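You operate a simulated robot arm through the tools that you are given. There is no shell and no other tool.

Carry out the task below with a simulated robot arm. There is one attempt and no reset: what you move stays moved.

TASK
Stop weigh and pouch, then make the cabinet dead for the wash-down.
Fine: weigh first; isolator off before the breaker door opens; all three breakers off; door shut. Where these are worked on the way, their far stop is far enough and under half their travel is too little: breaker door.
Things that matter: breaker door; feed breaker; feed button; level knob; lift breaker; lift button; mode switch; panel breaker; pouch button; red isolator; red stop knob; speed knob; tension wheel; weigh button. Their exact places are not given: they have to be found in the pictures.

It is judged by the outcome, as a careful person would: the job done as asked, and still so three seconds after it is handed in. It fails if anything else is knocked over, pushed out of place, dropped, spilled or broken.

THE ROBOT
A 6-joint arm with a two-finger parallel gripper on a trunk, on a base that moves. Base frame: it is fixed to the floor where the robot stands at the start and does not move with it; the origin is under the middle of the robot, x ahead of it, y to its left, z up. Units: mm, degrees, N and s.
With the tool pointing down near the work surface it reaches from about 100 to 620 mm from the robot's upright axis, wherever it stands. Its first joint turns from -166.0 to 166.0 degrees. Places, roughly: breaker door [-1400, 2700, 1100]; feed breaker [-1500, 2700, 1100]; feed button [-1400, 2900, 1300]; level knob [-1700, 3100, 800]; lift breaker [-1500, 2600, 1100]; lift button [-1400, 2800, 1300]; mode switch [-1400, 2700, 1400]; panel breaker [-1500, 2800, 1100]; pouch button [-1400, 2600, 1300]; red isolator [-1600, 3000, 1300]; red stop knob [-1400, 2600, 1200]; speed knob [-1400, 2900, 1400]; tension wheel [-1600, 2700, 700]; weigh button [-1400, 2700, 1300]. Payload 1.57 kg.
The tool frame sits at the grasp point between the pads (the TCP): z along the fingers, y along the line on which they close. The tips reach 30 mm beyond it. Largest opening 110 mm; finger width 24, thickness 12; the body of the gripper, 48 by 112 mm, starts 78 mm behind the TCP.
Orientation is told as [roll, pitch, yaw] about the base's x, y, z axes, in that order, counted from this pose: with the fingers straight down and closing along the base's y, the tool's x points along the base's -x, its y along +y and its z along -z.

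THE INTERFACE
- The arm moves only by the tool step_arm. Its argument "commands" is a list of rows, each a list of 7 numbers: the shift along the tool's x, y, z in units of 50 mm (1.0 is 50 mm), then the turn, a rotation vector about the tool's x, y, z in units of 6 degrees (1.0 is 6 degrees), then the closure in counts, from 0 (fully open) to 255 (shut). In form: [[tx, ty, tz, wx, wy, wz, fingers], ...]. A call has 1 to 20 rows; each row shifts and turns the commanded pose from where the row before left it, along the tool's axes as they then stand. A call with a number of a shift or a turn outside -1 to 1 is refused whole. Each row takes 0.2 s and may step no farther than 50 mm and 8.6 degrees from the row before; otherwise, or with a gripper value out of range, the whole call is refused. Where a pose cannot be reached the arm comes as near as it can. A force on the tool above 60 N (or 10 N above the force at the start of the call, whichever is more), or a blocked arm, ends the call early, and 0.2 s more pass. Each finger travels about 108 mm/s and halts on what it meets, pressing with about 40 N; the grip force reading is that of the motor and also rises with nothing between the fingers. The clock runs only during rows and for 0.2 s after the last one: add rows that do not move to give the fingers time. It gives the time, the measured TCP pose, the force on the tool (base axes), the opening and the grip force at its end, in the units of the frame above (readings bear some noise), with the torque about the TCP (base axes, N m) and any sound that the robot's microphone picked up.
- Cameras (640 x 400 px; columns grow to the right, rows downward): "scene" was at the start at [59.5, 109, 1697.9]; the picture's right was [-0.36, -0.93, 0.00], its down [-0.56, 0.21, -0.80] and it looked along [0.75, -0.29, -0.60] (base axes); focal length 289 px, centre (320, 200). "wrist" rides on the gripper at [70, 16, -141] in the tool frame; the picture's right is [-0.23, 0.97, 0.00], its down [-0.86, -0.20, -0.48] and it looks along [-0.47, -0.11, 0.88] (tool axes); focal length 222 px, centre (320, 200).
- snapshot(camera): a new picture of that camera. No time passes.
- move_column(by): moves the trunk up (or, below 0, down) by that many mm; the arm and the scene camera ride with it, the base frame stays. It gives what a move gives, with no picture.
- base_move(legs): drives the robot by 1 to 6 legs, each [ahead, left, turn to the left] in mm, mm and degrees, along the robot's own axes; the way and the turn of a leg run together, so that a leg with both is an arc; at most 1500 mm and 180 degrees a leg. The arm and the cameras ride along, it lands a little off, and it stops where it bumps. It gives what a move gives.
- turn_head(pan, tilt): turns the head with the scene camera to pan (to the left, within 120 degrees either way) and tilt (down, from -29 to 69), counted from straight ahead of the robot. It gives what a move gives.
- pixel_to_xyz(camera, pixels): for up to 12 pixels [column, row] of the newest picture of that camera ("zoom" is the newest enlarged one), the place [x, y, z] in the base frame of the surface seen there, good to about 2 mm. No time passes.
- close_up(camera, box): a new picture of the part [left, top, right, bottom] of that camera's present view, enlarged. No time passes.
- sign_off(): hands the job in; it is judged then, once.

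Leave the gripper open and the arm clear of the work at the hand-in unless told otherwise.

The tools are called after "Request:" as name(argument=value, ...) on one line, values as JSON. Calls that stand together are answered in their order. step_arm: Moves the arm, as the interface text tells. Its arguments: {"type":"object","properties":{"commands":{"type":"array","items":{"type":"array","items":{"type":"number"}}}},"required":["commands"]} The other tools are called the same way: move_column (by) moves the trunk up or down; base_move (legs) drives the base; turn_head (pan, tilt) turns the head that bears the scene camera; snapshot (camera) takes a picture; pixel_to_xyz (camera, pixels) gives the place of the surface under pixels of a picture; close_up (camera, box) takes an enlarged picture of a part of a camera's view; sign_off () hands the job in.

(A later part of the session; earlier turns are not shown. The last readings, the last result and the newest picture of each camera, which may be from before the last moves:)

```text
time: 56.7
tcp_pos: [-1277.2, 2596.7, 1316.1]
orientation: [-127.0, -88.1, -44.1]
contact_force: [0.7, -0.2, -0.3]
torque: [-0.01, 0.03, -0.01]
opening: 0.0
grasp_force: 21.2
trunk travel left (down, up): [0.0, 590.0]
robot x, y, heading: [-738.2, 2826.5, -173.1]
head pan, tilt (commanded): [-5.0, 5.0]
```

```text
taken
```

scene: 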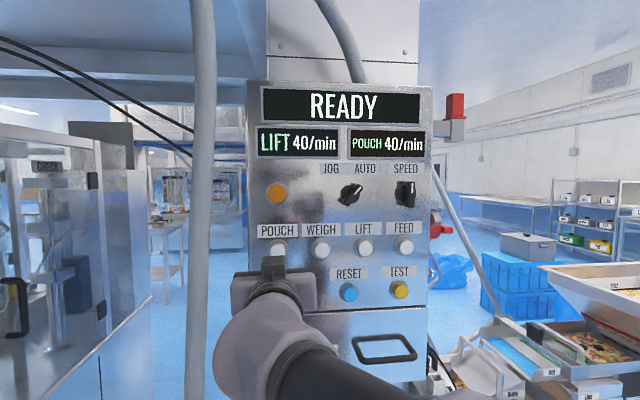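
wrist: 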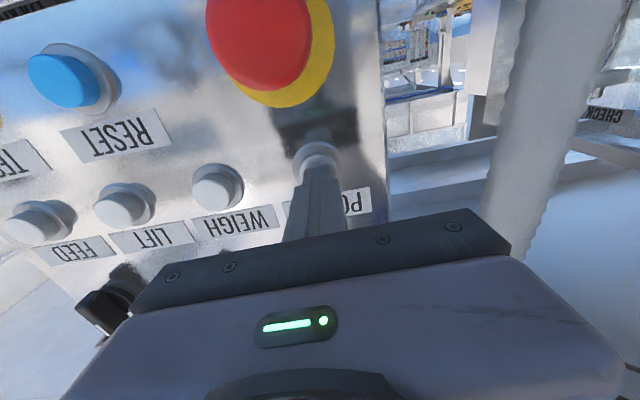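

The display now says READY and all four buttons are dark. Next is the isolator on the right flank, visible at about (438,232). I'll enlarge it.

Request:
close_up(camera="scene", box=[415, 195, 475, 265])

Request:
pixel_to_xyz(camera="scene", pixels=[[446, 229], [436, 232], [434, 215], [430, 280], [470, 270], [500, 350], [540, 300], [450, 370], [500, 380], [600, 310], [560, 360], [440, 330]])

```text
5.71 times, centred on (445, 230) of scene
```

zoom: 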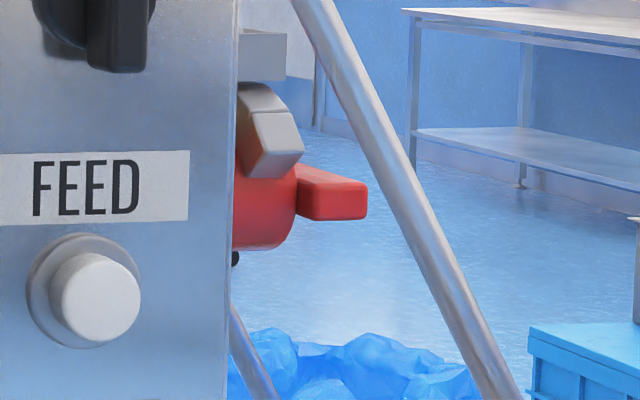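

```text
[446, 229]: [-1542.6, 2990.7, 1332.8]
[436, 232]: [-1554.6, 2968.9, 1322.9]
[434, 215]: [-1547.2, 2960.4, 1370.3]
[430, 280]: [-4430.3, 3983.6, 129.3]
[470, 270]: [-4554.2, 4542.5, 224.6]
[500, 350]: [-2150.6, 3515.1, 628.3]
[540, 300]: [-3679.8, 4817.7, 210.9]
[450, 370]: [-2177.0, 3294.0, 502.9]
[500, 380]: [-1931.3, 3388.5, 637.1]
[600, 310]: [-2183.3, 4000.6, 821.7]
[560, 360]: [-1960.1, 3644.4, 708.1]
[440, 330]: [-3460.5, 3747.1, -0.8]
```

The isolator is a red rotary knob with a grip, with a grey piece over its top part. I need to see it from the side, so I'll drive back 100 mm and right 520 mm; the path moves away from the panel and the post.

Request:
base_move(legs=[[-100, -520, 0]])

Request:
turn_head(pan=15, tilt=15)

Request:
snapshot(camera="scene")

```text
time: 59.8
tcp_pos: [-1237.6, 3123.8, 1317.2]
orientation: [-126.7, -88.1, -44.7]
contact_force: [-0.1, 0.0, -0.4]
torque: [0.03, -0.01, -0.01]
opening: 0.0
grasp_force: 21.3
trunk travel left (down, up): [0.0, 590.0]
robot x, y, heading: [-698.1, 3353.6, -173.1]
head pan, tilt (commanded): [-5.0, 5.0]
```

```text
time: 60.6
tcp_pos: [-1238.4, 3122.9, 1317.1]
orientation: [-126.5, -88.1, -44.7]
contact_force: [-0.5, -0.1, 0.5]
torque: [-0.01, -0.03, -0.02]
opening: 0.2
grasp_force: 21.4
trunk travel left (down, up): [0.0, 590.0]
robot x, y, heading: [-702.3, 3350.0, -173.1]
head pan, tilt (commanded): [15.0, 15.0]
```

```text
taken
```

scene: 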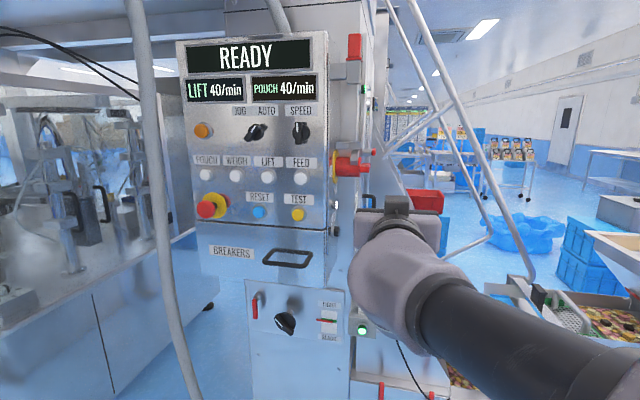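

The isolator at (350,163) is seen edge-on, and a pipe frame stands behind it on the right. Enlarging.

Request:
close_up(camera="scene", box=[310, 110, 410, 220])

Request:
close_up(camera="scene", box=[310, 200, 640, 400])

Request:
pixel_to_xyz(camera="scene", pixels=[[350, 163], [368, 153], [344, 130], [440, 80], [480, 180], [490, 235], [530, 270], [400, 20], [385, 60], [335, 205], [365, 130], [345, 180]])

```text
3.64 times, centred on (360, 165) of scene
```

zoom: 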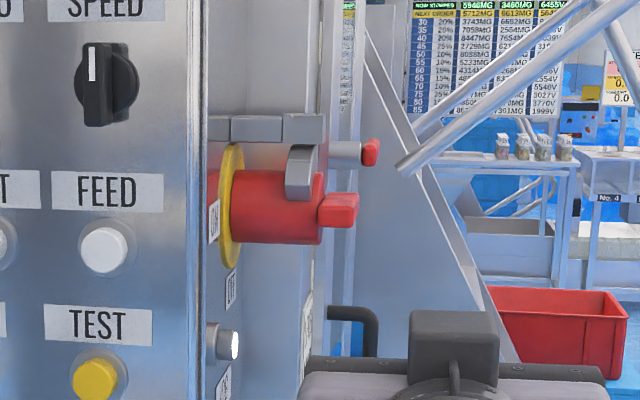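

```text
1.94 times, centred on (475, 300) of scene
```

zoom: 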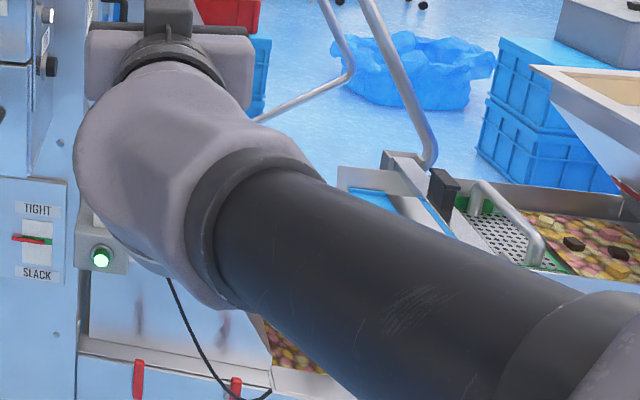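

```text
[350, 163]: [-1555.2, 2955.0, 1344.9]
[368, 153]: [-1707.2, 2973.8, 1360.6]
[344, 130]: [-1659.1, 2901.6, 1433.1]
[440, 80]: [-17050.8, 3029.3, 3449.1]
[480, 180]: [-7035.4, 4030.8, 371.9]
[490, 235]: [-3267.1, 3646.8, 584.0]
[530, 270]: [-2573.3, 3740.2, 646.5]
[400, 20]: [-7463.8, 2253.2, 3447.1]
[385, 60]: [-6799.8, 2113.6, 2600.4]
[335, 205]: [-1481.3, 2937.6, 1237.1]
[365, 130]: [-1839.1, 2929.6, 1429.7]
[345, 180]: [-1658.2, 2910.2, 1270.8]
```

I'll measure the pipes, the tray, and the conveyor in the latest enlargement to know what floor is free on the right side.

Request:
pixel_to_xyz(camera="zoom", pixels=[[392, 55], [430, 165], [345, 60], [385, 205], [620, 80], [450, 190], [500, 300], [610, 215], [135, 375], [105, 255], [235, 385], [600, 175]])

Request:
turn_head(pan=-10, tilt=35)

Request:
snapshot(camera="scene")

```text
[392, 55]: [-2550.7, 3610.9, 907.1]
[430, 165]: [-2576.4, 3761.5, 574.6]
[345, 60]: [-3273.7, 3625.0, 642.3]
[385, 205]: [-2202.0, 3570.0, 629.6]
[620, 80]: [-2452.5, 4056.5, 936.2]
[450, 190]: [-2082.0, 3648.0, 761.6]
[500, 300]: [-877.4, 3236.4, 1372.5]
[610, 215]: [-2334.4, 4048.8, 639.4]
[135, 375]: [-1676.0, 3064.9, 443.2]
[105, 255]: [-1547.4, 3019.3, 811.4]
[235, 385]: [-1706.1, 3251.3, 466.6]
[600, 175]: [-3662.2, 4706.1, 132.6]
```

```text
time: 61.5
tcp_pos: [-1239.0, 3123.0, 1315.6]
orientation: [-126.6, -88.1, -44.7]
contact_force: [0.4, -0.2, 0.2]
torque: [-0.01, -0.01, 0.0]
opening: 0.0
grasp_force: 21.0
trunk travel left (down, up): [0.0, 590.0]
robot x, y, heading: [-704.3, 3357.4, -173.0]
head pan, tilt (commanded): [-10.0, 35.0]
```

```text
taken
```

scene: 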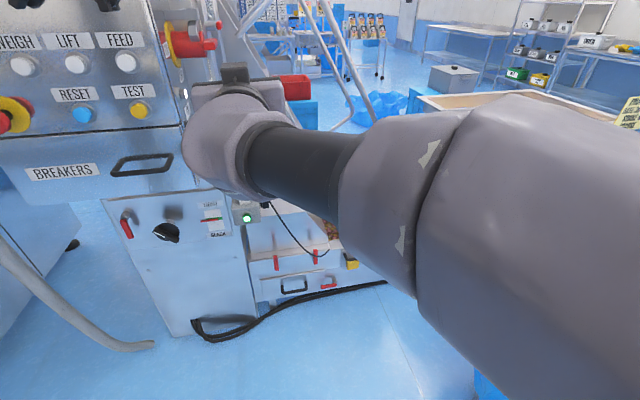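

The arm blocks this view. The conveyor front is at x≈-1690, so the floor in front of the flank is free down to about x=-1450. I'll check the bin to my right.

Request:
turn_head(pan=-75, tilt=35)

Request:
snapshot(camera="scene")

```text
time: 62.9
tcp_pos: [-1238.7, 3122.9, 1316.8]
orientation: [-126.5, -88.2, -44.7]
contact_force: [0.8, 0.5, 0.8]
torque: [-0.01, 0.01, -0.01]
opening: 0.1
grasp_force: 20.8
trunk travel left (down, up): [0.0, 590.0]
robot x, y, heading: [-702.6, 3351.6, -173.1]
head pan, tilt (commanded): [-75.0, 35.0]
```

```text
taken
```

scene: 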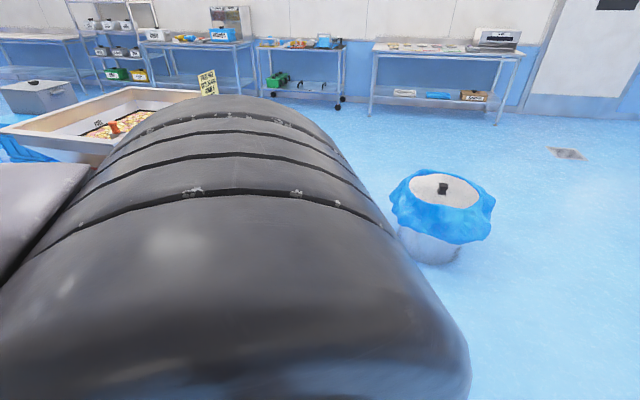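

The near bin is hidden behind the arm here; from earlier pictures its bag reaches no nearer than about y=3750. I'll turn left 36° in place and move to about (-960,3400), a diagonal spot that views the flank and keeps the tool about 120 mm clear of the cabinet.

Request:
base_move(legs=[[0, 0, 36], [156, -205, 0]])

Request:
turn_head(pan=-15, tilt=10)

Request:
snapshot(camera="scene")

```text
time: 66.4
tcp_pos: [-1256.5, 2895.5, 1316.4]
orientation: [-126.5, -88.2, -8.7]
contact_force: [-0.6, -0.2, 0.2]
torque: [-0.01, -0.02, -0.02]
opening: 0.0
grasp_force: 21.3
trunk travel left (down, up): [0.0, 590.0]
robot x, y, heading: [-954.8, 3397.3, -137.1]
head pan, tilt (commanded): [-75.0, 35.0]
```

```text
time: 67.7
tcp_pos: [-1256.0, 2896.8, 1315.7]
orientation: [-126.6, -88.1, -8.7]
contact_force: [0.0, 0.4, 0.2]
torque: [0.0, 0.03, -0.03]
opening: 0.3
grasp_force: 21.3
trunk travel left (down, up): [0.0, 590.0]
robot x, y, heading: [-957.0, 3397.5, -137.2]
head pan, tilt (commanded): [-15.0, 10.0]
```

```text
taken
```

scene: 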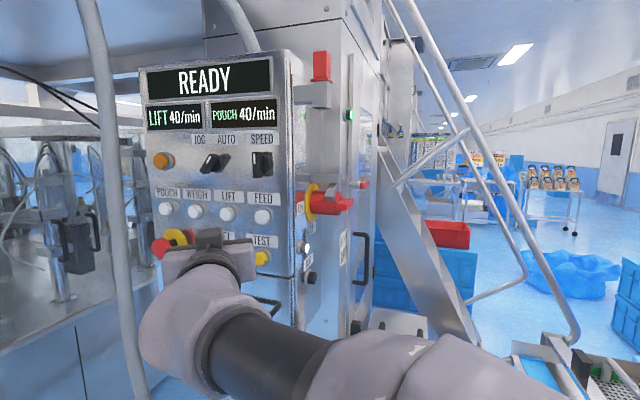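

The flank is now visible with the isolator at (328,200), a staircase beyond it, and labels around it. I'll enlarge it.

Request:
close_up(camera="scene", box=[285, 160, 385, 260])

Request:
pixel_to_xyz(camera="zoom", pixels=[[320, 200]])

```text
4.00 times, centred on (335, 210) of scene
```

zoom: 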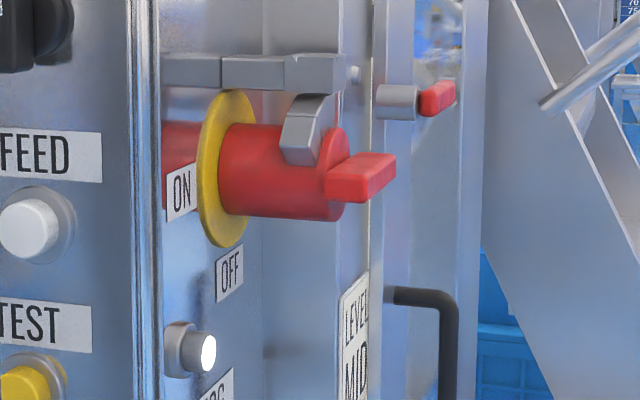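

```text
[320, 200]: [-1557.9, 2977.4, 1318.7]
```

The handle points at ON (towards the front); OFF is below it. A grey bracket arm hangs over the top of the barrel. I'll measure handle, barrel, plate, and bracket.

Request:
pixel_to_xyz(camera="zoom", pixels=[[385, 172], [345, 185], [360, 160], [335, 140], [250, 170], [222, 170], [300, 130], [310, 105], [320, 70], [230, 270], [180, 190], [250, 230]])

Request:
close_up(camera="scene", box=[300, 175, 350, 225])

```text
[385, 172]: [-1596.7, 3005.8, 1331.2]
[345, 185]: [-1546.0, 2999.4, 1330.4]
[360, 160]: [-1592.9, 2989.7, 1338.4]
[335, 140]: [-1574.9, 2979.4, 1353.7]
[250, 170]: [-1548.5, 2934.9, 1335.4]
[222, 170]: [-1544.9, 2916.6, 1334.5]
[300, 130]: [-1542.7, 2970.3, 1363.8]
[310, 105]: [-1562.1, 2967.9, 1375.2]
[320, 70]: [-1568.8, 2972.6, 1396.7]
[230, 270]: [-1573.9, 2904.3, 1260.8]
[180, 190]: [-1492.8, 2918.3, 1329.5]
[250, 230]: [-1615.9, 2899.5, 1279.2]
```

```text
8.00 times, centred on (325, 200) of scene
```

zoom: 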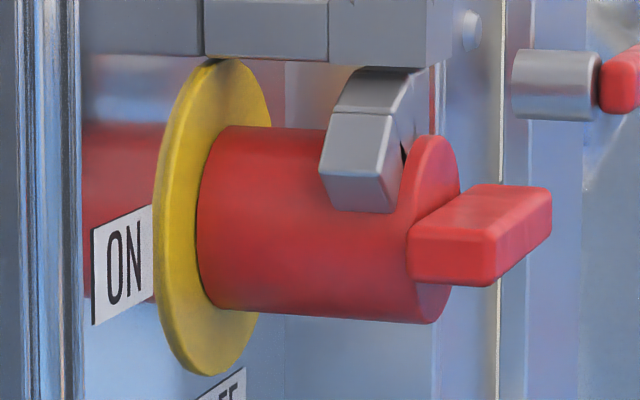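

The grip bar runs horizontally on the knob face, from about (-1545,3000,1331) to (-1600,3005,1331); the barrel's axis is near x≈-1570, z≈1331. I'll bring the arm sideways to about (-1432,3074,1316), still 100 mm short of the knob, so that the wrist camera can look at it.

Request:
step_arm(commands=[[0, -0.9, 0, 0, 0, 0, 255], [0, -0.9, 0, 0, 0, 0, 255], [0, -0.9, 0, 0, 0, 0, 255], [0, -0.9, 0, 0, 0, 0, 255], [0, -0.9, 0, 0, 0, 0, 255], [0, -0.5, 0, 0, 0, 0, 255], [0, 0, 0, 0, 0, 0, 255]])

Request:
snapshot(camera="wrist")

Request:
snapshot(camera="scene")

```text
time: 69.3
tcp_pos: [-1375.9, 3022.0, 1295.7]
orientation: [-17.4, -82.1, -122.6]
contact_force: [0.0, -0.4, -0.3]
torque: [0.0, 0.0, 0.0]
opening: 0.0
grasp_force: 21.4
out of reach, approached as far as the arm can: row 3, 4, 5, 6
trunk travel left (down, up): [0.0, 590.0]
robot x, y, heading: [-953.3, 3397.1, -137.4]
head pan, tilt (commanded): [-15.0, 10.0]
```

```text
taken
```

wrist: 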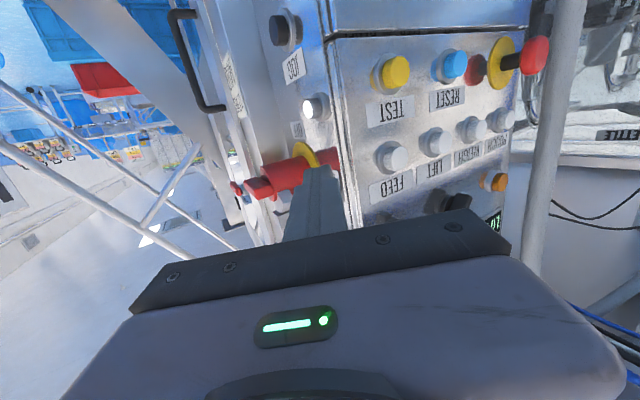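

```text
taken
```

scene: 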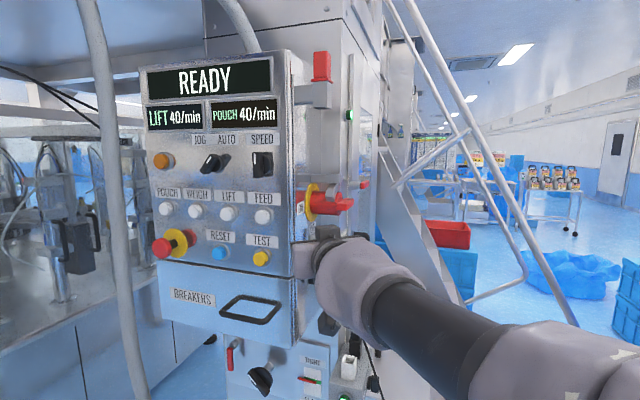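

Moving right stopped at the wrist's in-line limit, which happens when the tool heading crosses the arm's radial direction. I'll bring the tool back left, then turn it clockwise to approach the knob more from the front, and push the grip's front end down with closed fingers.

Request:
step_arm(commands=[[0, 0.9, 0, 0, 0, 0, 255], [0, 0.9, 0, 0, 0, 0, 255], [0, 0.4, 0, 0.9, -0.4, 0, 255], [0, 0, 0, 0.9, -0.4, 0, 255], [0, 0, 0, 0.9, -0.4, 0, 255], [0, 0, 0, 0.9, 0, 0, 255], [0, 0, 0, 0, 0, 0, 255]])

```text
time: 70.9
tcp_pos: [-1304.2, 2939.1, 1290.7]
orientation: [-106.1, -86.6, -55.3]
contact_force: [-0.5, -1.0, -0.3]
torque: [0.02, 0.01, -0.01]
opening: 0.0
grasp_force: 20.8
trunk travel left (down, up): [0.0, 590.0]
robot x, y, heading: [-954.8, 3400.4, -137.3]
head pan, tilt (commanded): [-15.0, 10.0]
```

Tool heading is 198.6° with a slight roll of 3.3°. I'll remove the roll, then move right and up, then forward to a point 70 mm short of the knob's grip at (-1468,3032,1362).

Request:
step_arm(commands=[[0, 0, 0, 0, 0, 0.545, 255], [-0.42, -0.9, 0, 0, 0, 0, 255], [-0.42, -0.9, 0, 0, 0, 0, 255], [-0.42, -0.9, 0, 0, 0, 0, 255], [0, -0.2, 0.85, 0, 0, 0, 255], [0, 0, 0.85, 0, 0, 0, 255], [0, 0, 0.85, 0, 0, 0, 255], [0, 0, 0, 0, 0, 0, 255]])

Request:
snapshot(camera="wrist")

Request:
snapshot(camera="scene")

```text
time: 72.7
tcp_pos: [-1471.7, 3036.8, 1356.5]
orientation: [177.8, -89.1, 20.8]
contact_force: [-0.5, 0.2, 1.0]
torque: [-0.01, -0.02, 0.03]
opening: 0.0
grasp_force: 21.4
trunk travel left (down, up): [0.0, 590.0]
robot x, y, heading: [-956.8, 3400.1, -137.1]
head pan, tilt (commanded): [-15.0, 10.0]
```

```text
taken
```

wrist: 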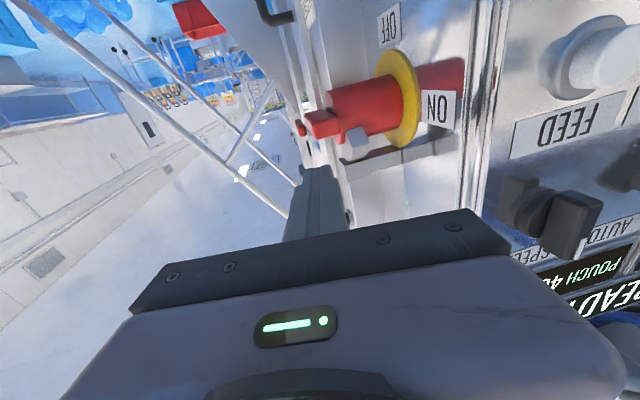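

```text
taken
```

scene: 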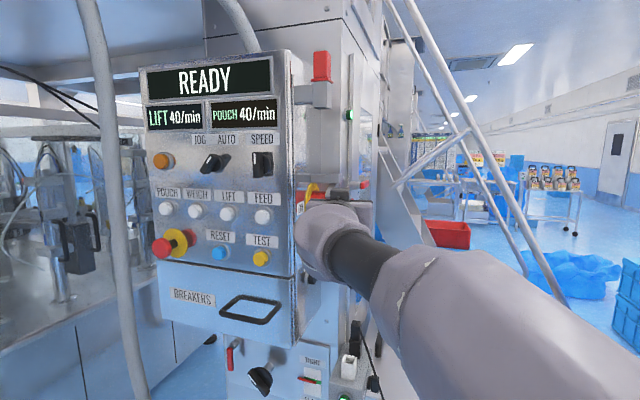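

The wrist view (upside-down) shows the knob at about (370,110) with ON and OFF marks and the grey catch. I'll enlarge it.

Request:
close_up(camera="wrist", box=[280, 40, 480, 190])

Request:
pixel_to_xyz(camera="wrist", pixels=[[322, 125], [318, 118], [335, 115], [357, 145], [350, 135], [325, 175], [312, 120], [345, 90], [300, 127]])

```text
2.67 times, centred on (380, 115) of wrist
```

zoom: 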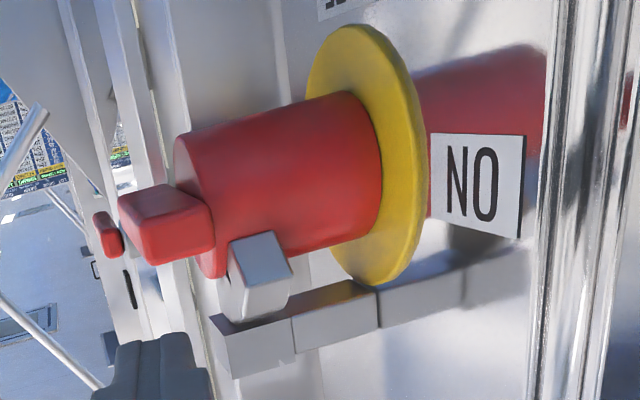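

```text
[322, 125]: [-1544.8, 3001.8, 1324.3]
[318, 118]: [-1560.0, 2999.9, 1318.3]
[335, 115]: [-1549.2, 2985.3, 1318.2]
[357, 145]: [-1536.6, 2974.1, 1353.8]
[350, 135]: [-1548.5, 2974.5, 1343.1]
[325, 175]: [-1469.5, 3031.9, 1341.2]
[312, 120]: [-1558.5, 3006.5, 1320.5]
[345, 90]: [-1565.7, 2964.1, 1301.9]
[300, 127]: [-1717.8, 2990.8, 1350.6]
```

The catch sits behind the plane of the grip bar, so the fingers pass outside it. I'll advance so the closed fingertips lie just above the grip's front end, with tip end at about (-1563,2999) and z 1358.

Request:
step_arm(commands=[[-0.03, 0.067, 0.4, 0, 0, 0, 255], [-0.03, 0.067, 0.4, 0, 0, 0, 255], [0, 0, 0.4, 0, 0, 0, 255], [0, 0, 0.17, 0, 0, 0, 255], [0, 0, 0, 0, 0, 0, 255]])

Request:
snapshot(camera="wrist")

Request:
close_up(camera="scene", box=[285, 160, 385, 260])

```text
time: 73.9
tcp_pos: [-1532.7, 3008.8, 1360.1]
orientation: [175.9, -89.1, 22.7]
contact_force: [-0.2, 0.9, -0.8]
torque: [-0.02, 0.0, -0.03]
opening: 0.1
grasp_force: 21.4
trunk travel left (down, up): [0.0, 590.0]
robot x, y, heading: [-955.9, 3394.6, -136.9]
head pan, tilt (commanded): [-15.0, 10.0]
```

```text
taken
```

wrist: 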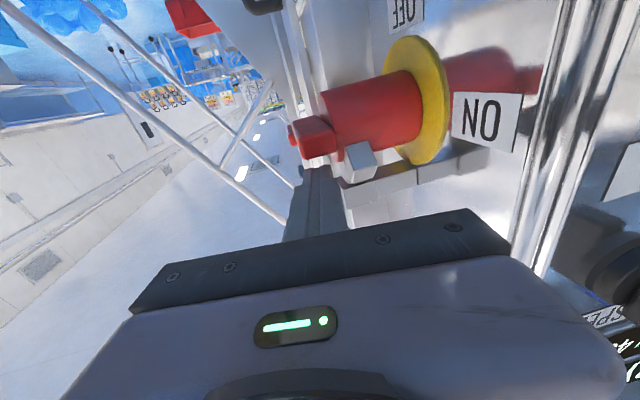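

```text
4.00 times, centred on (335, 210) of scene
```

zoom: 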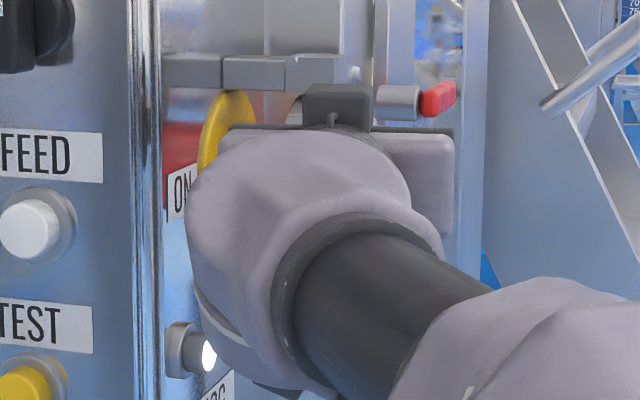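

The fingertips are above the grip's front end. I now press straight down in small steps (tool +x is down), watching the force and sound.

Request:
step_arm(commands=[[0.1, 0, 0, 0, 0, 0, 255], [0.1, 0, 0, 0, 0, 0, 255], [0.1, 0, 0, 0, 0, 0, 255], [0.1, 0, 0, 0, 0, 0, 255]])

Request:
snapshot(camera="wrist")

```text
time: 75.0
tcp_pos: [-1530.7, 3009.9, 1349.9]
orientation: [176.0, -88.1, 22.5]
contact_force: [-0.4, -0.4, 8.7]
torque: [-0.05, 0.13, -0.02]
opening: 0.0
grasp_force: 20.8
trunk travel left (down, up): [0.0, 590.0]
robot x, y, heading: [-952.4, 3398.9, -137.0]
head pan, tilt (commanded): [-15.0, 10.0]
stopped in row 4: the force on the tool passed its limit at 68 N (the readings are from after the stop); the commanded pose is now the measured one
```

```text
taken
```

wrist: 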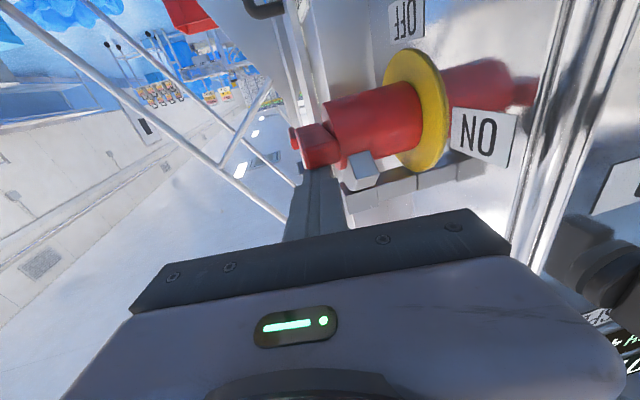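

The push met 68 N and the knob did not turn, so it's held, most likely by the grey catch. I'll lift off 10 mm, back away and study the catch.

Request:
step_arm(commands=[[-0.24, 0, 0, 0, 0, 0, 255], [0, 0, -0.6, 0, 0, 0, 255], [0, 0, -0.6, 0, 0, 0, 255], [0, 0, 0, 0, 0, 0, 255]])

Request:
close_up(camera="wrist", box=[280, 60, 440, 200])

Request:
close_up(camera="scene", box=[295, 170, 365, 230])

```text
time: 76.0
tcp_pos: [-1474.9, 3029.1, 1358.1]
orientation: [176.0, -88.3, 22.6]
contact_force: [0.7, -0.9, 0.6]
torque: [0.0, -0.01, 0.01]
opening: 0.0
grasp_force: 20.5
trunk travel left (down, up): [0.0, 590.0]
robot x, y, heading: [-961.1, 3399.3, -137.4]
head pan, tilt (commanded): [-15.0, 10.0]
```

```text
2.86 times, centred on (360, 130) of wrist
```

zoom: 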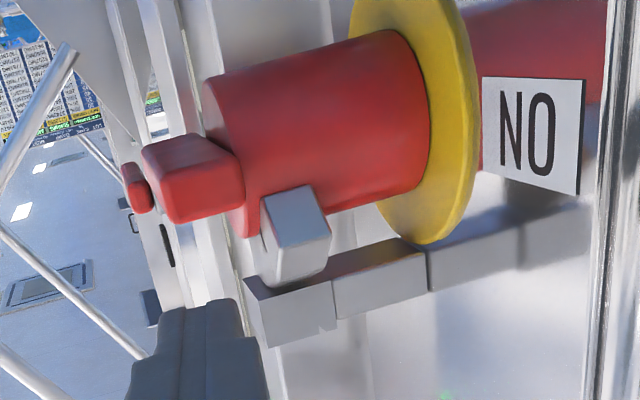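

```text
6.67 times, centred on (330, 200) of scene
```

zoom: 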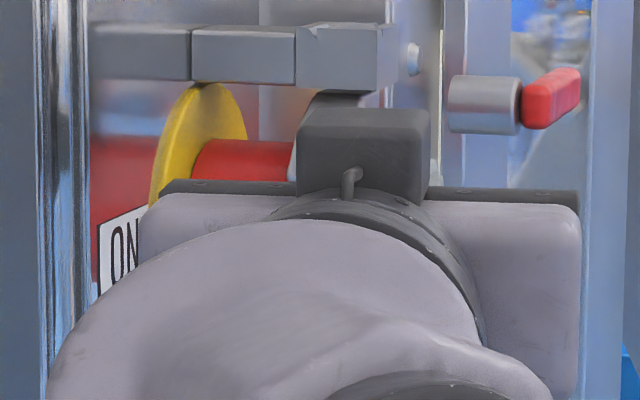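

The bracket is a bar standing out above the barrel, with a curved grey piece hugging the barrel's upper front. To see it properly, I'll move the tool away towards +y, pitch it 45° down and turn it towards the flank, so the wrist camera looks at the knob from outside.

Request:
step_arm(commands=[[-0.21, -0.65, -0.18, 0, 0, 0, 255], [-0.21, -0.65, -0.18, 0, 0, 0, 255], [-0.21, -0.65, -0.18, 0, 0, 0, 255], [0, 0, 0, 0, 1, 0, 255], [0, 0, 0, 0, 1, 0, 255], [0, 0, 0, 0, 1, 0, 255], [0, 0, 0, 0, 1, 0, 255], [0, 0, 0, 0, 1, 0, 255], [0, 0, 0, 0, 1, 0, 255], [0, 0, 0, 0, 1, 0, 255], [0, 0, 0, 0, 0.5, 0, 255], [0, 0, 0, 0, 0, 0, 255]])

```text
time: 78.5
tcp_pos: [-1474.7, 3130.5, 1382.4]
orientation: [0.2, -46.7, -161.5]
contact_force: [-0.7, 0.2, 0.2]
torque: [0.01, 0.03, 0.01]
opening: 0.1
grasp_force: 21.4
out of reach, approached as far as the arm can: row 11
trunk travel left (down, up): [0.0, 590.0]
robot x, y, heading: [-954.7, 3396.7, -137.3]
head pan, tilt (commanded): [-15.0, 10.0]
```

Pitch is now -46.7 as wanted. Next I turn the heading 50° counter-clockwise so the wrist camera faces the flank.

Request:
step_arm(commands=[[0, 0, 0, -0.707, 0, -0.707, 255], [0, 0, 0, -0.707, 0, -0.707, 255], [0, 0, 0, -0.707, 0, -0.707, 255], [0, 0, 0, -0.707, 0, -0.707, 255], [0, 0, 0, -0.707, 0, -0.707, 255], [0, 0, 0, -0.707, 0, -0.707, 255], [0, 0, 0, -0.707, 0, -0.707, 255], [0, 0, 0, -0.707, 0, -0.707, 255], [0, 0, 0, 0, 0, 0, 255]])

Request:
snapshot(camera="wrist")

```text
time: 80.5
tcp_pos: [-1452.3, 3130.4, 1356.7]
orientation: [-1.6, -46.3, -112.1]
contact_force: [0.2, -0.8, 0.0]
torque: [0.0, 0.0, 0.0]
opening: 0.0
grasp_force: 21.4
out of reach, approached as far as the arm can: row 4, 5, 6, 7, 8
trunk travel left (down, up): [0.0, 590.0]
robot x, y, heading: [-952.1, 3400.3, -137.3]
head pan, tilt (commanded): [-15.0, 10.0]
```

```text
taken
```

wrist: 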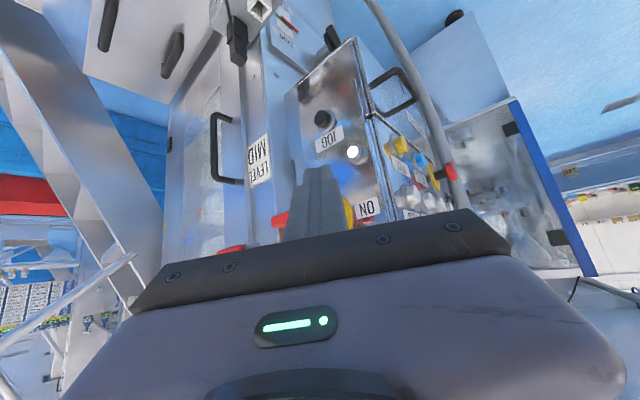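

The knob is hidden behind the closed fingers at about (300,215). I'll raise the trunk 90 mm and open the fingers for a clear look.

Request:
move_column(by=90)

Request:
step_arm(commands=[[0, 0, 0, 0, 0, 0, 0], [0, 0, 0, 0, 0, 0, 0], [0, 0, 0, 0, 0, 0, 0]])

Request:
snapshot(camera="wrist")

```text
time: 81.8
tcp_pos: [-1453.5, 3128.9, 1445.1]
orientation: [-1.7, -46.2, -112.2]
contact_force: [-1.3, 0.6, -0.1]
torque: [-0.01, -0.01, 0.0]
opening: 0.0
grasp_force: 21.2
trunk travel left (down, up): [-90.0, 500.0]
robot x, y, heading: [-953.6, 3397.0, -137.2]
head pan, tilt (commanded): [-15.0, 10.0]
```

```text
time: 82.6
tcp_pos: [-1454.4, 3130.2, 1446.5]
orientation: [-1.7, -46.2, -112.2]
contact_force: [1.1, 0.9, -0.8]
torque: [-0.01, 0.0, 0.0]
opening: 109.9
grasp_force: 0.1
trunk travel left (down, up): [-90.0, 500.0]
robot x, y, heading: [-959.1, 3395.4, -137.3]
head pan, tilt (commanded): [-15.0, 10.0]
```

```text
taken
```

wrist: 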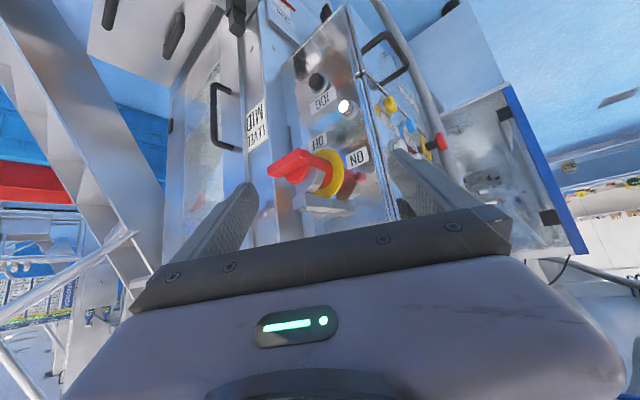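

Now the knob is clearly visible at (310,170), with the bracket below it in the picture. I'll enlarge it.

Request:
close_up(camera="wrist", box=[255, 125, 375, 225])

```text
4.00 times, centred on (315, 175) of wrist
```

zoom: 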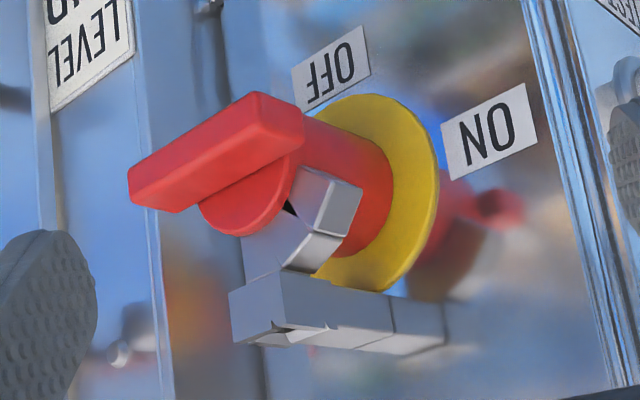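

The grip bar is longer towards the back (-x) than towards the front: it runs from (300,115) to (130,190) in this upside-down picture. I'll measure the bar ends, barrel face, plate, and the grey arc.

Request:
pixel_to_xyz(camera="zoom", pixels=[[140, 190], [265, 105], [295, 125], [215, 215], [240, 228], [285, 180], [420, 150], [380, 110], [400, 270], [330, 200], [290, 255], [245, 310]])

```text
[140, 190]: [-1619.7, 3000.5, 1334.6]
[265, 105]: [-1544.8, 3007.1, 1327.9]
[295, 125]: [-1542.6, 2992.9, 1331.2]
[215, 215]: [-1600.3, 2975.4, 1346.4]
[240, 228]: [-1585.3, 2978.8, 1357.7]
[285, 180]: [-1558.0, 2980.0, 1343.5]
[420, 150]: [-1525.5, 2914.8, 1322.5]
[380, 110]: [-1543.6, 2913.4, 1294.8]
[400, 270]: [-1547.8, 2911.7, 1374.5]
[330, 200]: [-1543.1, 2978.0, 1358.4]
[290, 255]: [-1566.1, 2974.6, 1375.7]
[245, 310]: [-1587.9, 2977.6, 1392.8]
```

The bar is about 80 mm long, centred on the axis near (-1582,1331). The lighter grey arc at (330,200)–(290,255) looks like a separate part. There is also a small silver stub at (118,350). I'll measure more points around the arc and bracket.

Request:
pixel_to_xyz(camera="zoom", pixels=[[118, 352], [350, 210], [340, 185], [310, 175], [320, 235], [265, 240], [300, 265], [250, 255], [270, 290], [235, 320], [390, 310], [440, 320]])

Request:
close_up(camera="wrist", box=[290, 155, 350, 215])

```text
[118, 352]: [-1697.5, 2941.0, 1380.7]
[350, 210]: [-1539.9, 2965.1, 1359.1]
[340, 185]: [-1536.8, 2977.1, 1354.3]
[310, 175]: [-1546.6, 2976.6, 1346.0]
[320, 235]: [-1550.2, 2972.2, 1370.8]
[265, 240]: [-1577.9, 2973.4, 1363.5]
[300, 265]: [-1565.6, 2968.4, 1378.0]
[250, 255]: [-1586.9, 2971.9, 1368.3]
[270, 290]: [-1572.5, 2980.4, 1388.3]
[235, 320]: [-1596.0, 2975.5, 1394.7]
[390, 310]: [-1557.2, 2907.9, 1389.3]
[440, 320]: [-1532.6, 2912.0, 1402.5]
```

```text
6.67 times, centred on (320, 185) of wrist
```

zoom: 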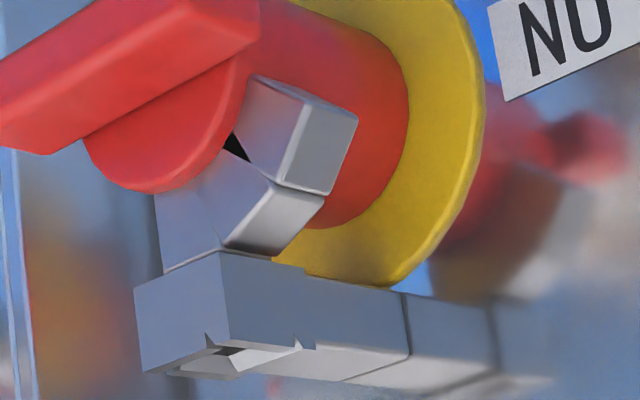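

I have a good picture of the parts. I'll also look at the knob from the head camera, which is now 90 mm higher.

Request:
snapshot(camera="scene")

Request:
close_up(camera="scene", box=[295, 200, 375, 270])

```text
taken
```

scene: 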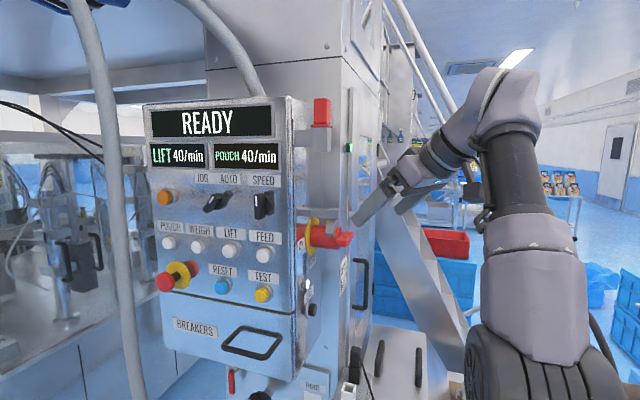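

```text
5.71 times, centred on (335, 235) of scene
```

zoom: 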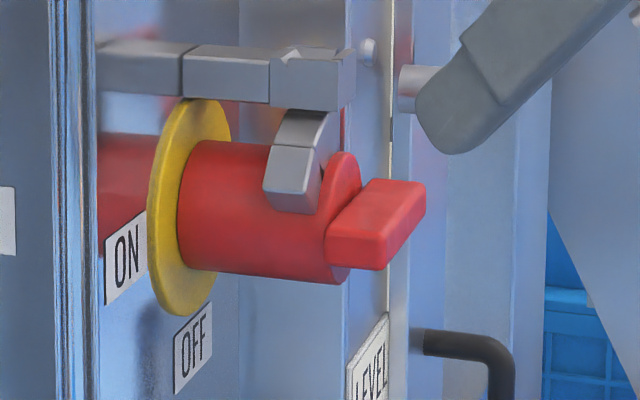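

The lighter grey piece hangs from the outer end of a hinge-like bracket and rests on the barrel's upper front, like a drop catch. I'll test whether it swings up by nudging it gently from below. First I restore the earlier pose: close the fingers, lower the trunk 90 mm, and turn the heading back.

Request:
move_column(by=-90)

Request:
step_arm(commands=[[0, 0, 0, 0.707, 0, 0.707, 255], [0, 0, 0, 0.707, 0, 0.707, 255], [0, 0, 0, 0.707, 0, 0.707, 255], [0, 0, 0, 0.707, 0, 0.707, 255], [0, 0, 0, 0.707, 0, 0.707, 255], [0, 0, 0, 0.707, 0, 0.707, 255], [0, 0, 0, 0.707, 0, 0.707, 255], [0, 0, 0, 0.707, 0, 0.707, 255], [0, 0, 0, 0, 0, 0, 255]])

```text
time: 83.8
tcp_pos: [-1453.0, 3129.8, 1356.8]
orientation: [-1.7, -46.2, -112.2]
contact_force: [0.3, -0.4, 0.3]
torque: [0.03, 0.01, -0.03]
opening: 110.2
grasp_force: 0.0
trunk travel left (down, up): [0.0, 590.0]
robot x, y, heading: [-958.8, 3400.7, -137.1]
head pan, tilt (commanded): [-15.0, 10.0]
```

```text
time: 85.8
tcp_pos: [-1471.3, 3125.2, 1380.6]
orientation: [0.2, -46.6, -161.6]
contact_force: [-0.4, 0.2, 0.5]
torque: [0.02, -0.04, -0.04]
opening: 0.0
grasp_force: 21.1
out of reach, approached as far as the arm can: row 1, 2, 3, 4, 5
trunk travel left (down, up): [0.0, 590.0]
robot x, y, heading: [-954.2, 3397.4, -137.1]
head pan, tilt (commanded): [-15.0, 10.0]
```

Back at the earlier orientation. I now level the tool, set the heading to about 195°, and move to a point about 70 mm in front of the catch, lower than its tip.

Request:
step_arm(commands=[[0, 0, 0, 0, -1, 0, 255], [0, 0, 0, 0, -1, 0, 255], [0, 0, 0, 0, -1, 0, 255], [0, 0, 0, 0, -1, 0, 255], [0, 0, 0, 0, -1, 0, 255], [0, 0, 0, 0, -1, 0, 255], [0, 0, 0, 0, -1, 0, 255], [0, 0, 0, 0.57, -0.2, 0, 255], [0.33, 0.91, 0.11, 0, 0, 0, 255], [0.33, 0.91, 0.11, 0, 0, 0, 255], [0.33, 0.91, 0.11, 0, 0, 0, 255], [0, 0, 0, 0, 0, 0, 255]])

Request:
snapshot(camera="wrist")

```text
time: 88.5
tcp_pos: [-1521.7, 2936.0, 1453.8]
orientation: [49.2, -89.9, 146.1]
contact_force: [-0.1, 0.9, 0.2]
torque: [0.01, 0.05, -0.01]
opening: 0.0
grasp_force: 21.6
out of reach, approached as far as the arm can: row 1, 2, 3, 4, 5, 6, 7, 10, 11
trunk travel left (down, up): [0.0, 590.0]
robot x, y, heading: [-960.0, 3395.9, -137.3]
head pan, tilt (commanded): [-15.0, 10.0]
```

```text
taken
```

wrist: 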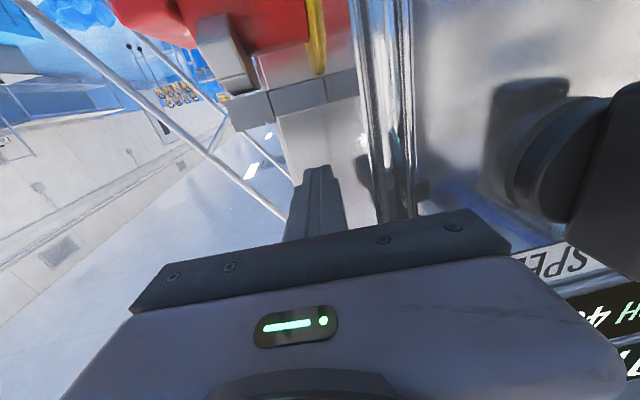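

The out-of-reach rows drifted the tool up to (-1522,2936,1454), above the bracket, luckily with no contact. I'll back straight out first, in a small call.

Request:
step_arm(commands=[[0, 0, -0.6, 0, 0, 0, 255], [0, -0.3, -0.6, 0, 0, 0, 255], [0, -0.6, -0.3, 0, 0, 0, 255], [0, 0, 0, 0, 0, 0, 255]])

```text
time: 89.5
tcp_pos: [-1461.6, 3000.3, 1456.9]
orientation: [46.7, -90.0, 148.5]
contact_force: [-0.6, 0.3, -0.7]
torque: [-0.03, 0.0, 0.0]
opening: 0.3
grasp_force: 20.7
trunk travel left (down, up): [0.0, 590.0]
robot x, y, heading: [-954.3, 3402.7, -137.5]
head pan, tilt (commanded): [-15.0, 10.0]
```

Reachable and clear now at (-1462,3000,1457). I go down to z≈1330 in front of the knob, staying about 50 mm off the grip's end.

Request:
step_arm(commands=[[0.85, 0.08, -0.05, 0, 0, 0, 255], [0.85, 0.08, -0.05, 0, 0, 0, 255], [0.84, 0.08, -0.05, 0, 0, 0, 255], [0, 0, 0, 0, 0, 0, 255]])

Request:
snapshot(camera="wrist")

Request:
close_up(camera="scene", box=[280, 150, 400, 250])

```text
time: 90.5
tcp_pos: [-1454.5, 2990.4, 1328.5]
orientation: [42.4, -89.8, 152.9]
contact_force: [-0.1, 0.0, 0.7]
torque: [-0.02, -0.01, -0.03]
opening: 0.0
grasp_force: 20.9
trunk travel left (down, up): [0.0, 590.0]
robot x, y, heading: [-956.8, 3395.7, -137.0]
head pan, tilt (commanded): [-15.0, 10.0]
```

```text
taken
```

wrist: 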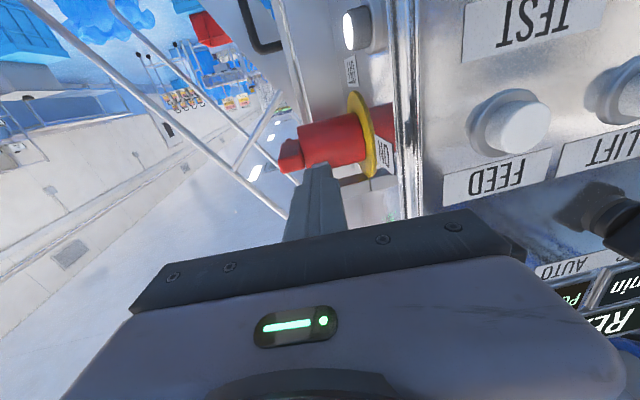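

```text
4.00 times, centred on (340, 200) of scene
```

zoom: 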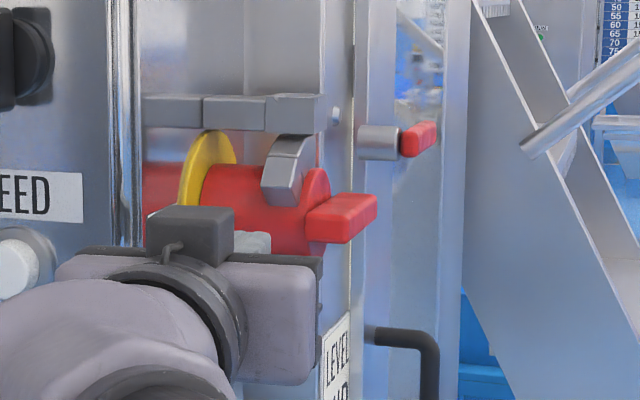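

The tool is level at (-1454.5,2990.4,1328.5) and the catch is visible at (290,165) in the enlargement. I advance 60 mm, passing beside the grip bar and in front of the barrel.

Request:
step_arm(commands=[[0, 0.03, 0.4, 0, 0, 0, 255], [0, 0.03, 0.4, 0, 0, 0, 255], [0, 0, 0.4, 0, 0, 0, 255], [0, 0, 0, 0, 0, 0, 255]])

Request:
close_up(camera="wrist", box=[240, 60, 440, 200])

Request:
close_up(camera="scene", box=[300, 160, 380, 220])

```text
time: 91.5
tcp_pos: [-1512.3, 2971.5, 1328.0]
orientation: [27.0, -89.9, 168.2]
contact_force: [0.2, -0.2, 0.3]
torque: [0.01, 0.01, -0.01]
opening: 0.0
grasp_force: 21.1
trunk travel left (down, up): [0.0, 590.0]
robot x, y, heading: [-953.5, 3400.3, -136.8]
head pan, tilt (commanded): [-15.0, 10.0]
```

```text
2.86 times, centred on (340, 130) of wrist
```

zoom: 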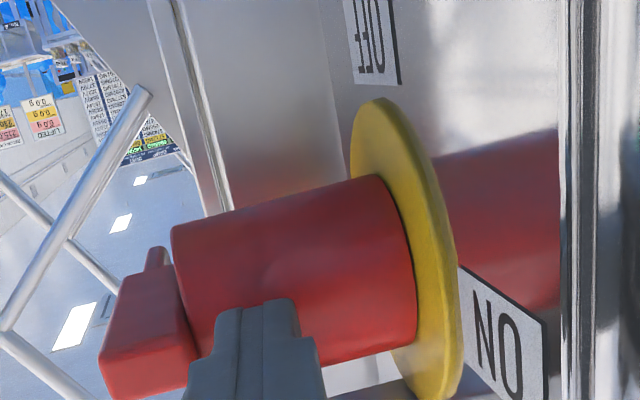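

```text
6.67 times, centred on (340, 190) of scene
```

zoom: 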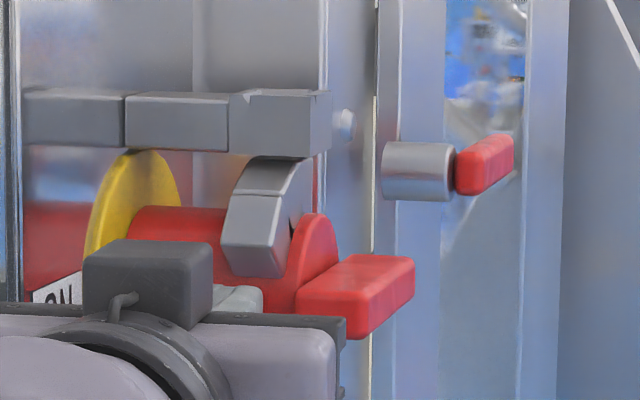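

The fingertips are in front of the barrel, just below the catch's tip at (255,270) in the enlargement. I'll go 6 mm further in, then raise gently in 4 mm steps and read the force.

Request:
step_arm(commands=[[0, 0, 0.12, 0, 0, 0, 255], [-0.08, 0, 0, 0, 0, 0, 255], [-0.08, 0, 0, 0, 0, 0, 255], [-0.08, 0, 0, 0, 0, 0, 255]])

Request:
close_up(camera="scene", box=[300, 160, 380, 220])

```text
time: 92.5
tcp_pos: [-1516.5, 2969.5, 1340.6]
orientation: [15.7, -90.0, 179.4]
contact_force: [0.0, 0.6, -2.2]
torque: [0.0, -0.07, -0.01]
opening: 0.0
grasp_force: 21.3
trunk travel left (down, up): [0.0, 590.0]
robot x, y, heading: [-960.1, 3396.8, -137.0]
head pan, tilt (commanded): [-15.0, 10.0]
```

```text
6.67 times, centred on (340, 190) of scene
```

zoom: 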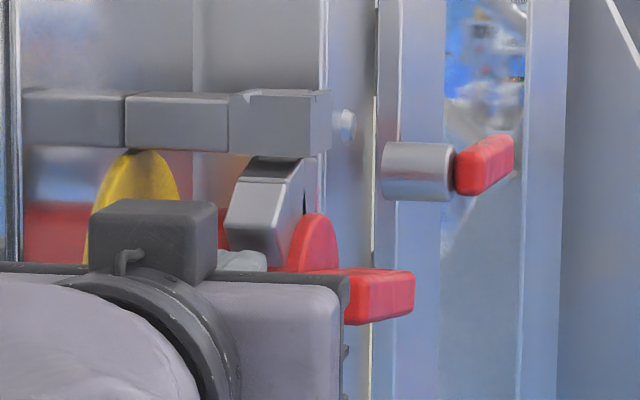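

The catch moves with only about 2 N: its tip has risen in the picture. It is a hinged drop catch. I'll keep lifting it, 40 mm more, and look.

Request:
step_arm(commands=[[-0.16, 0, 0, 0, 0, 0, 255], [-0.16, 0, 0, 0, 0, 0, 255], [-0.16, 0, 0, 0, 0, 0, 255], [-0.16, 0, 0, 0, 0, 0, 255], [-0.16, 0, 0, 0, 0, 0, 255], [0, 0, 0, 0, 0, 0, 255]])

Request:
close_up(camera="scene", box=[300, 150, 380, 210])

Request:
snapshot(camera="wrist")

```text
time: 93.8
tcp_pos: [-1516.9, 2968.7, 1381.3]
orientation: [24.7, -90.0, 170.4]
contact_force: [-0.5, 0.5, -0.4]
torque: [0.03, 0.0, 0.02]
opening: 0.3
grasp_force: 21.3
trunk travel left (down, up): [0.0, 590.0]
robot x, y, heading: [-954.1, 3396.8, -137.3]
head pan, tilt (commanded): [-15.0, 10.0]
```

```text
6.67 times, centred on (340, 180) of scene
```

zoom: 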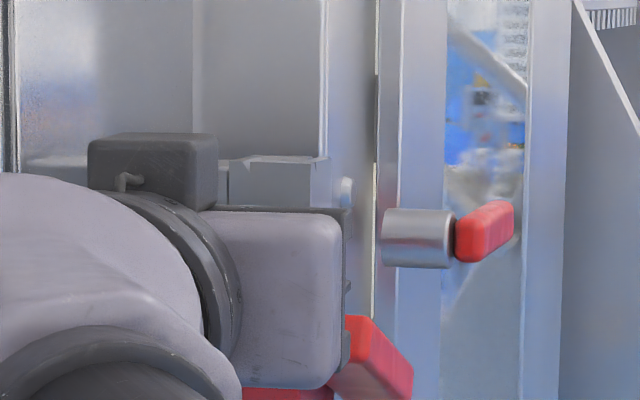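

```text
taken
```

wrist: 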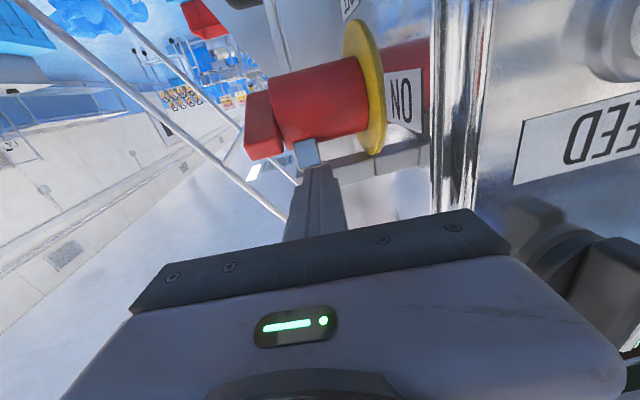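

The picture changed: the red bar now looks tilted. I'll enlarge the wrist view to see what moved.

Request:
close_up(camera="wrist", box=[220, 60, 440, 210])

Request:
pixel_to_xyz(camera="wrist", pixels=[[252, 110], [258, 145], [250, 155], [268, 100], [307, 152], [320, 150]])

```text
2.67 times, centred on (330, 135) of wrist
```

zoom: 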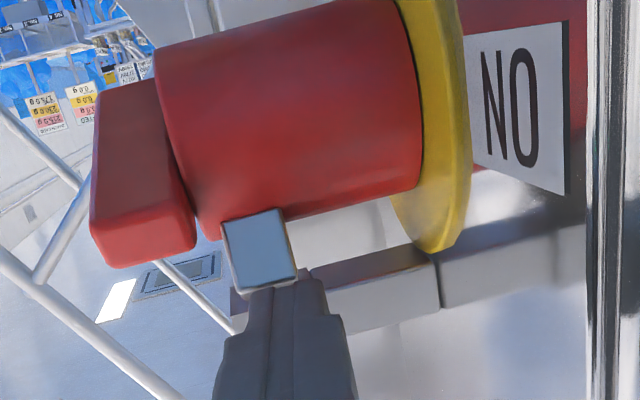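

```text
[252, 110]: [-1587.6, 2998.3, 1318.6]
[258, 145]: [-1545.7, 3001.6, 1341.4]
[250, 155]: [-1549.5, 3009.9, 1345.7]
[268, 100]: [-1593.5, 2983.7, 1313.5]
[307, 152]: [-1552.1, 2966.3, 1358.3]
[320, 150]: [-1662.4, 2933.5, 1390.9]
```

Now it's clear: the grey arc is part of the knob, and the whole knob turned about 18° with the bar's front end going up, under only about 2 N. So downwards was its stop, and OFF is reached by turning the front end upwards until the bar is vertical. I'll back out and come in under the bar's front end.

Request:
step_arm(commands=[[0, 0, -0.7, 0, 0, 0, 255], [0, 0, -0.7, 0, 0, 0, 255], [0.7, -0.43, 0, 0, 0, 0, 255], [0.7, -0.44, 0, 0, 0, 0, 255], [0, 0, 0, 0, 0, 0, 255]])

Request:
close_up(camera="scene", box=[290, 150, 390, 230])

Request:
snapshot(camera="wrist")

```text
time: 95.0
tcp_pos: [-1459.7, 3029.4, 1309.4]
orientation: [37.9, -89.9, 157.3]
contact_force: [0.4, 0.7, 0.1]
torque: [0.04, -0.02, -0.01]
opening: 0.0
grasp_force: 21.7
trunk travel left (down, up): [0.0, 590.0]
robot x, y, heading: [-959.9, 3399.4, -137.1]
head pan, tilt (commanded): [-15.0, 10.0]
```

```text
5.00 times, centred on (340, 190) of scene
```

zoom: 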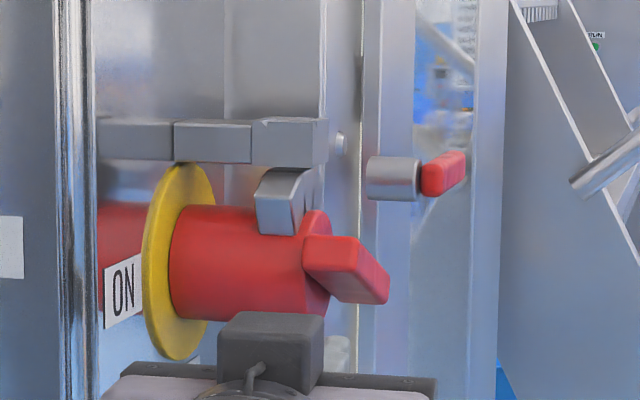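

```text
taken
```

wrist: 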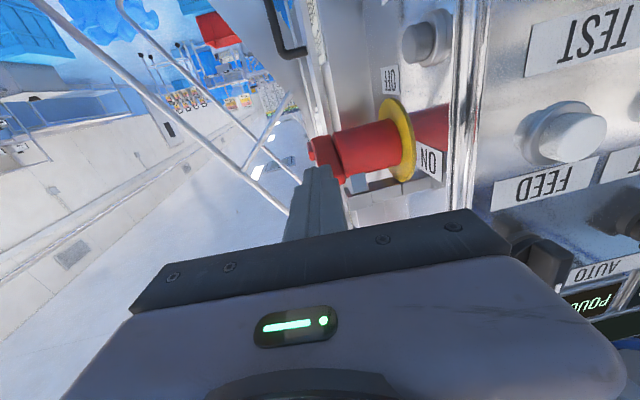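

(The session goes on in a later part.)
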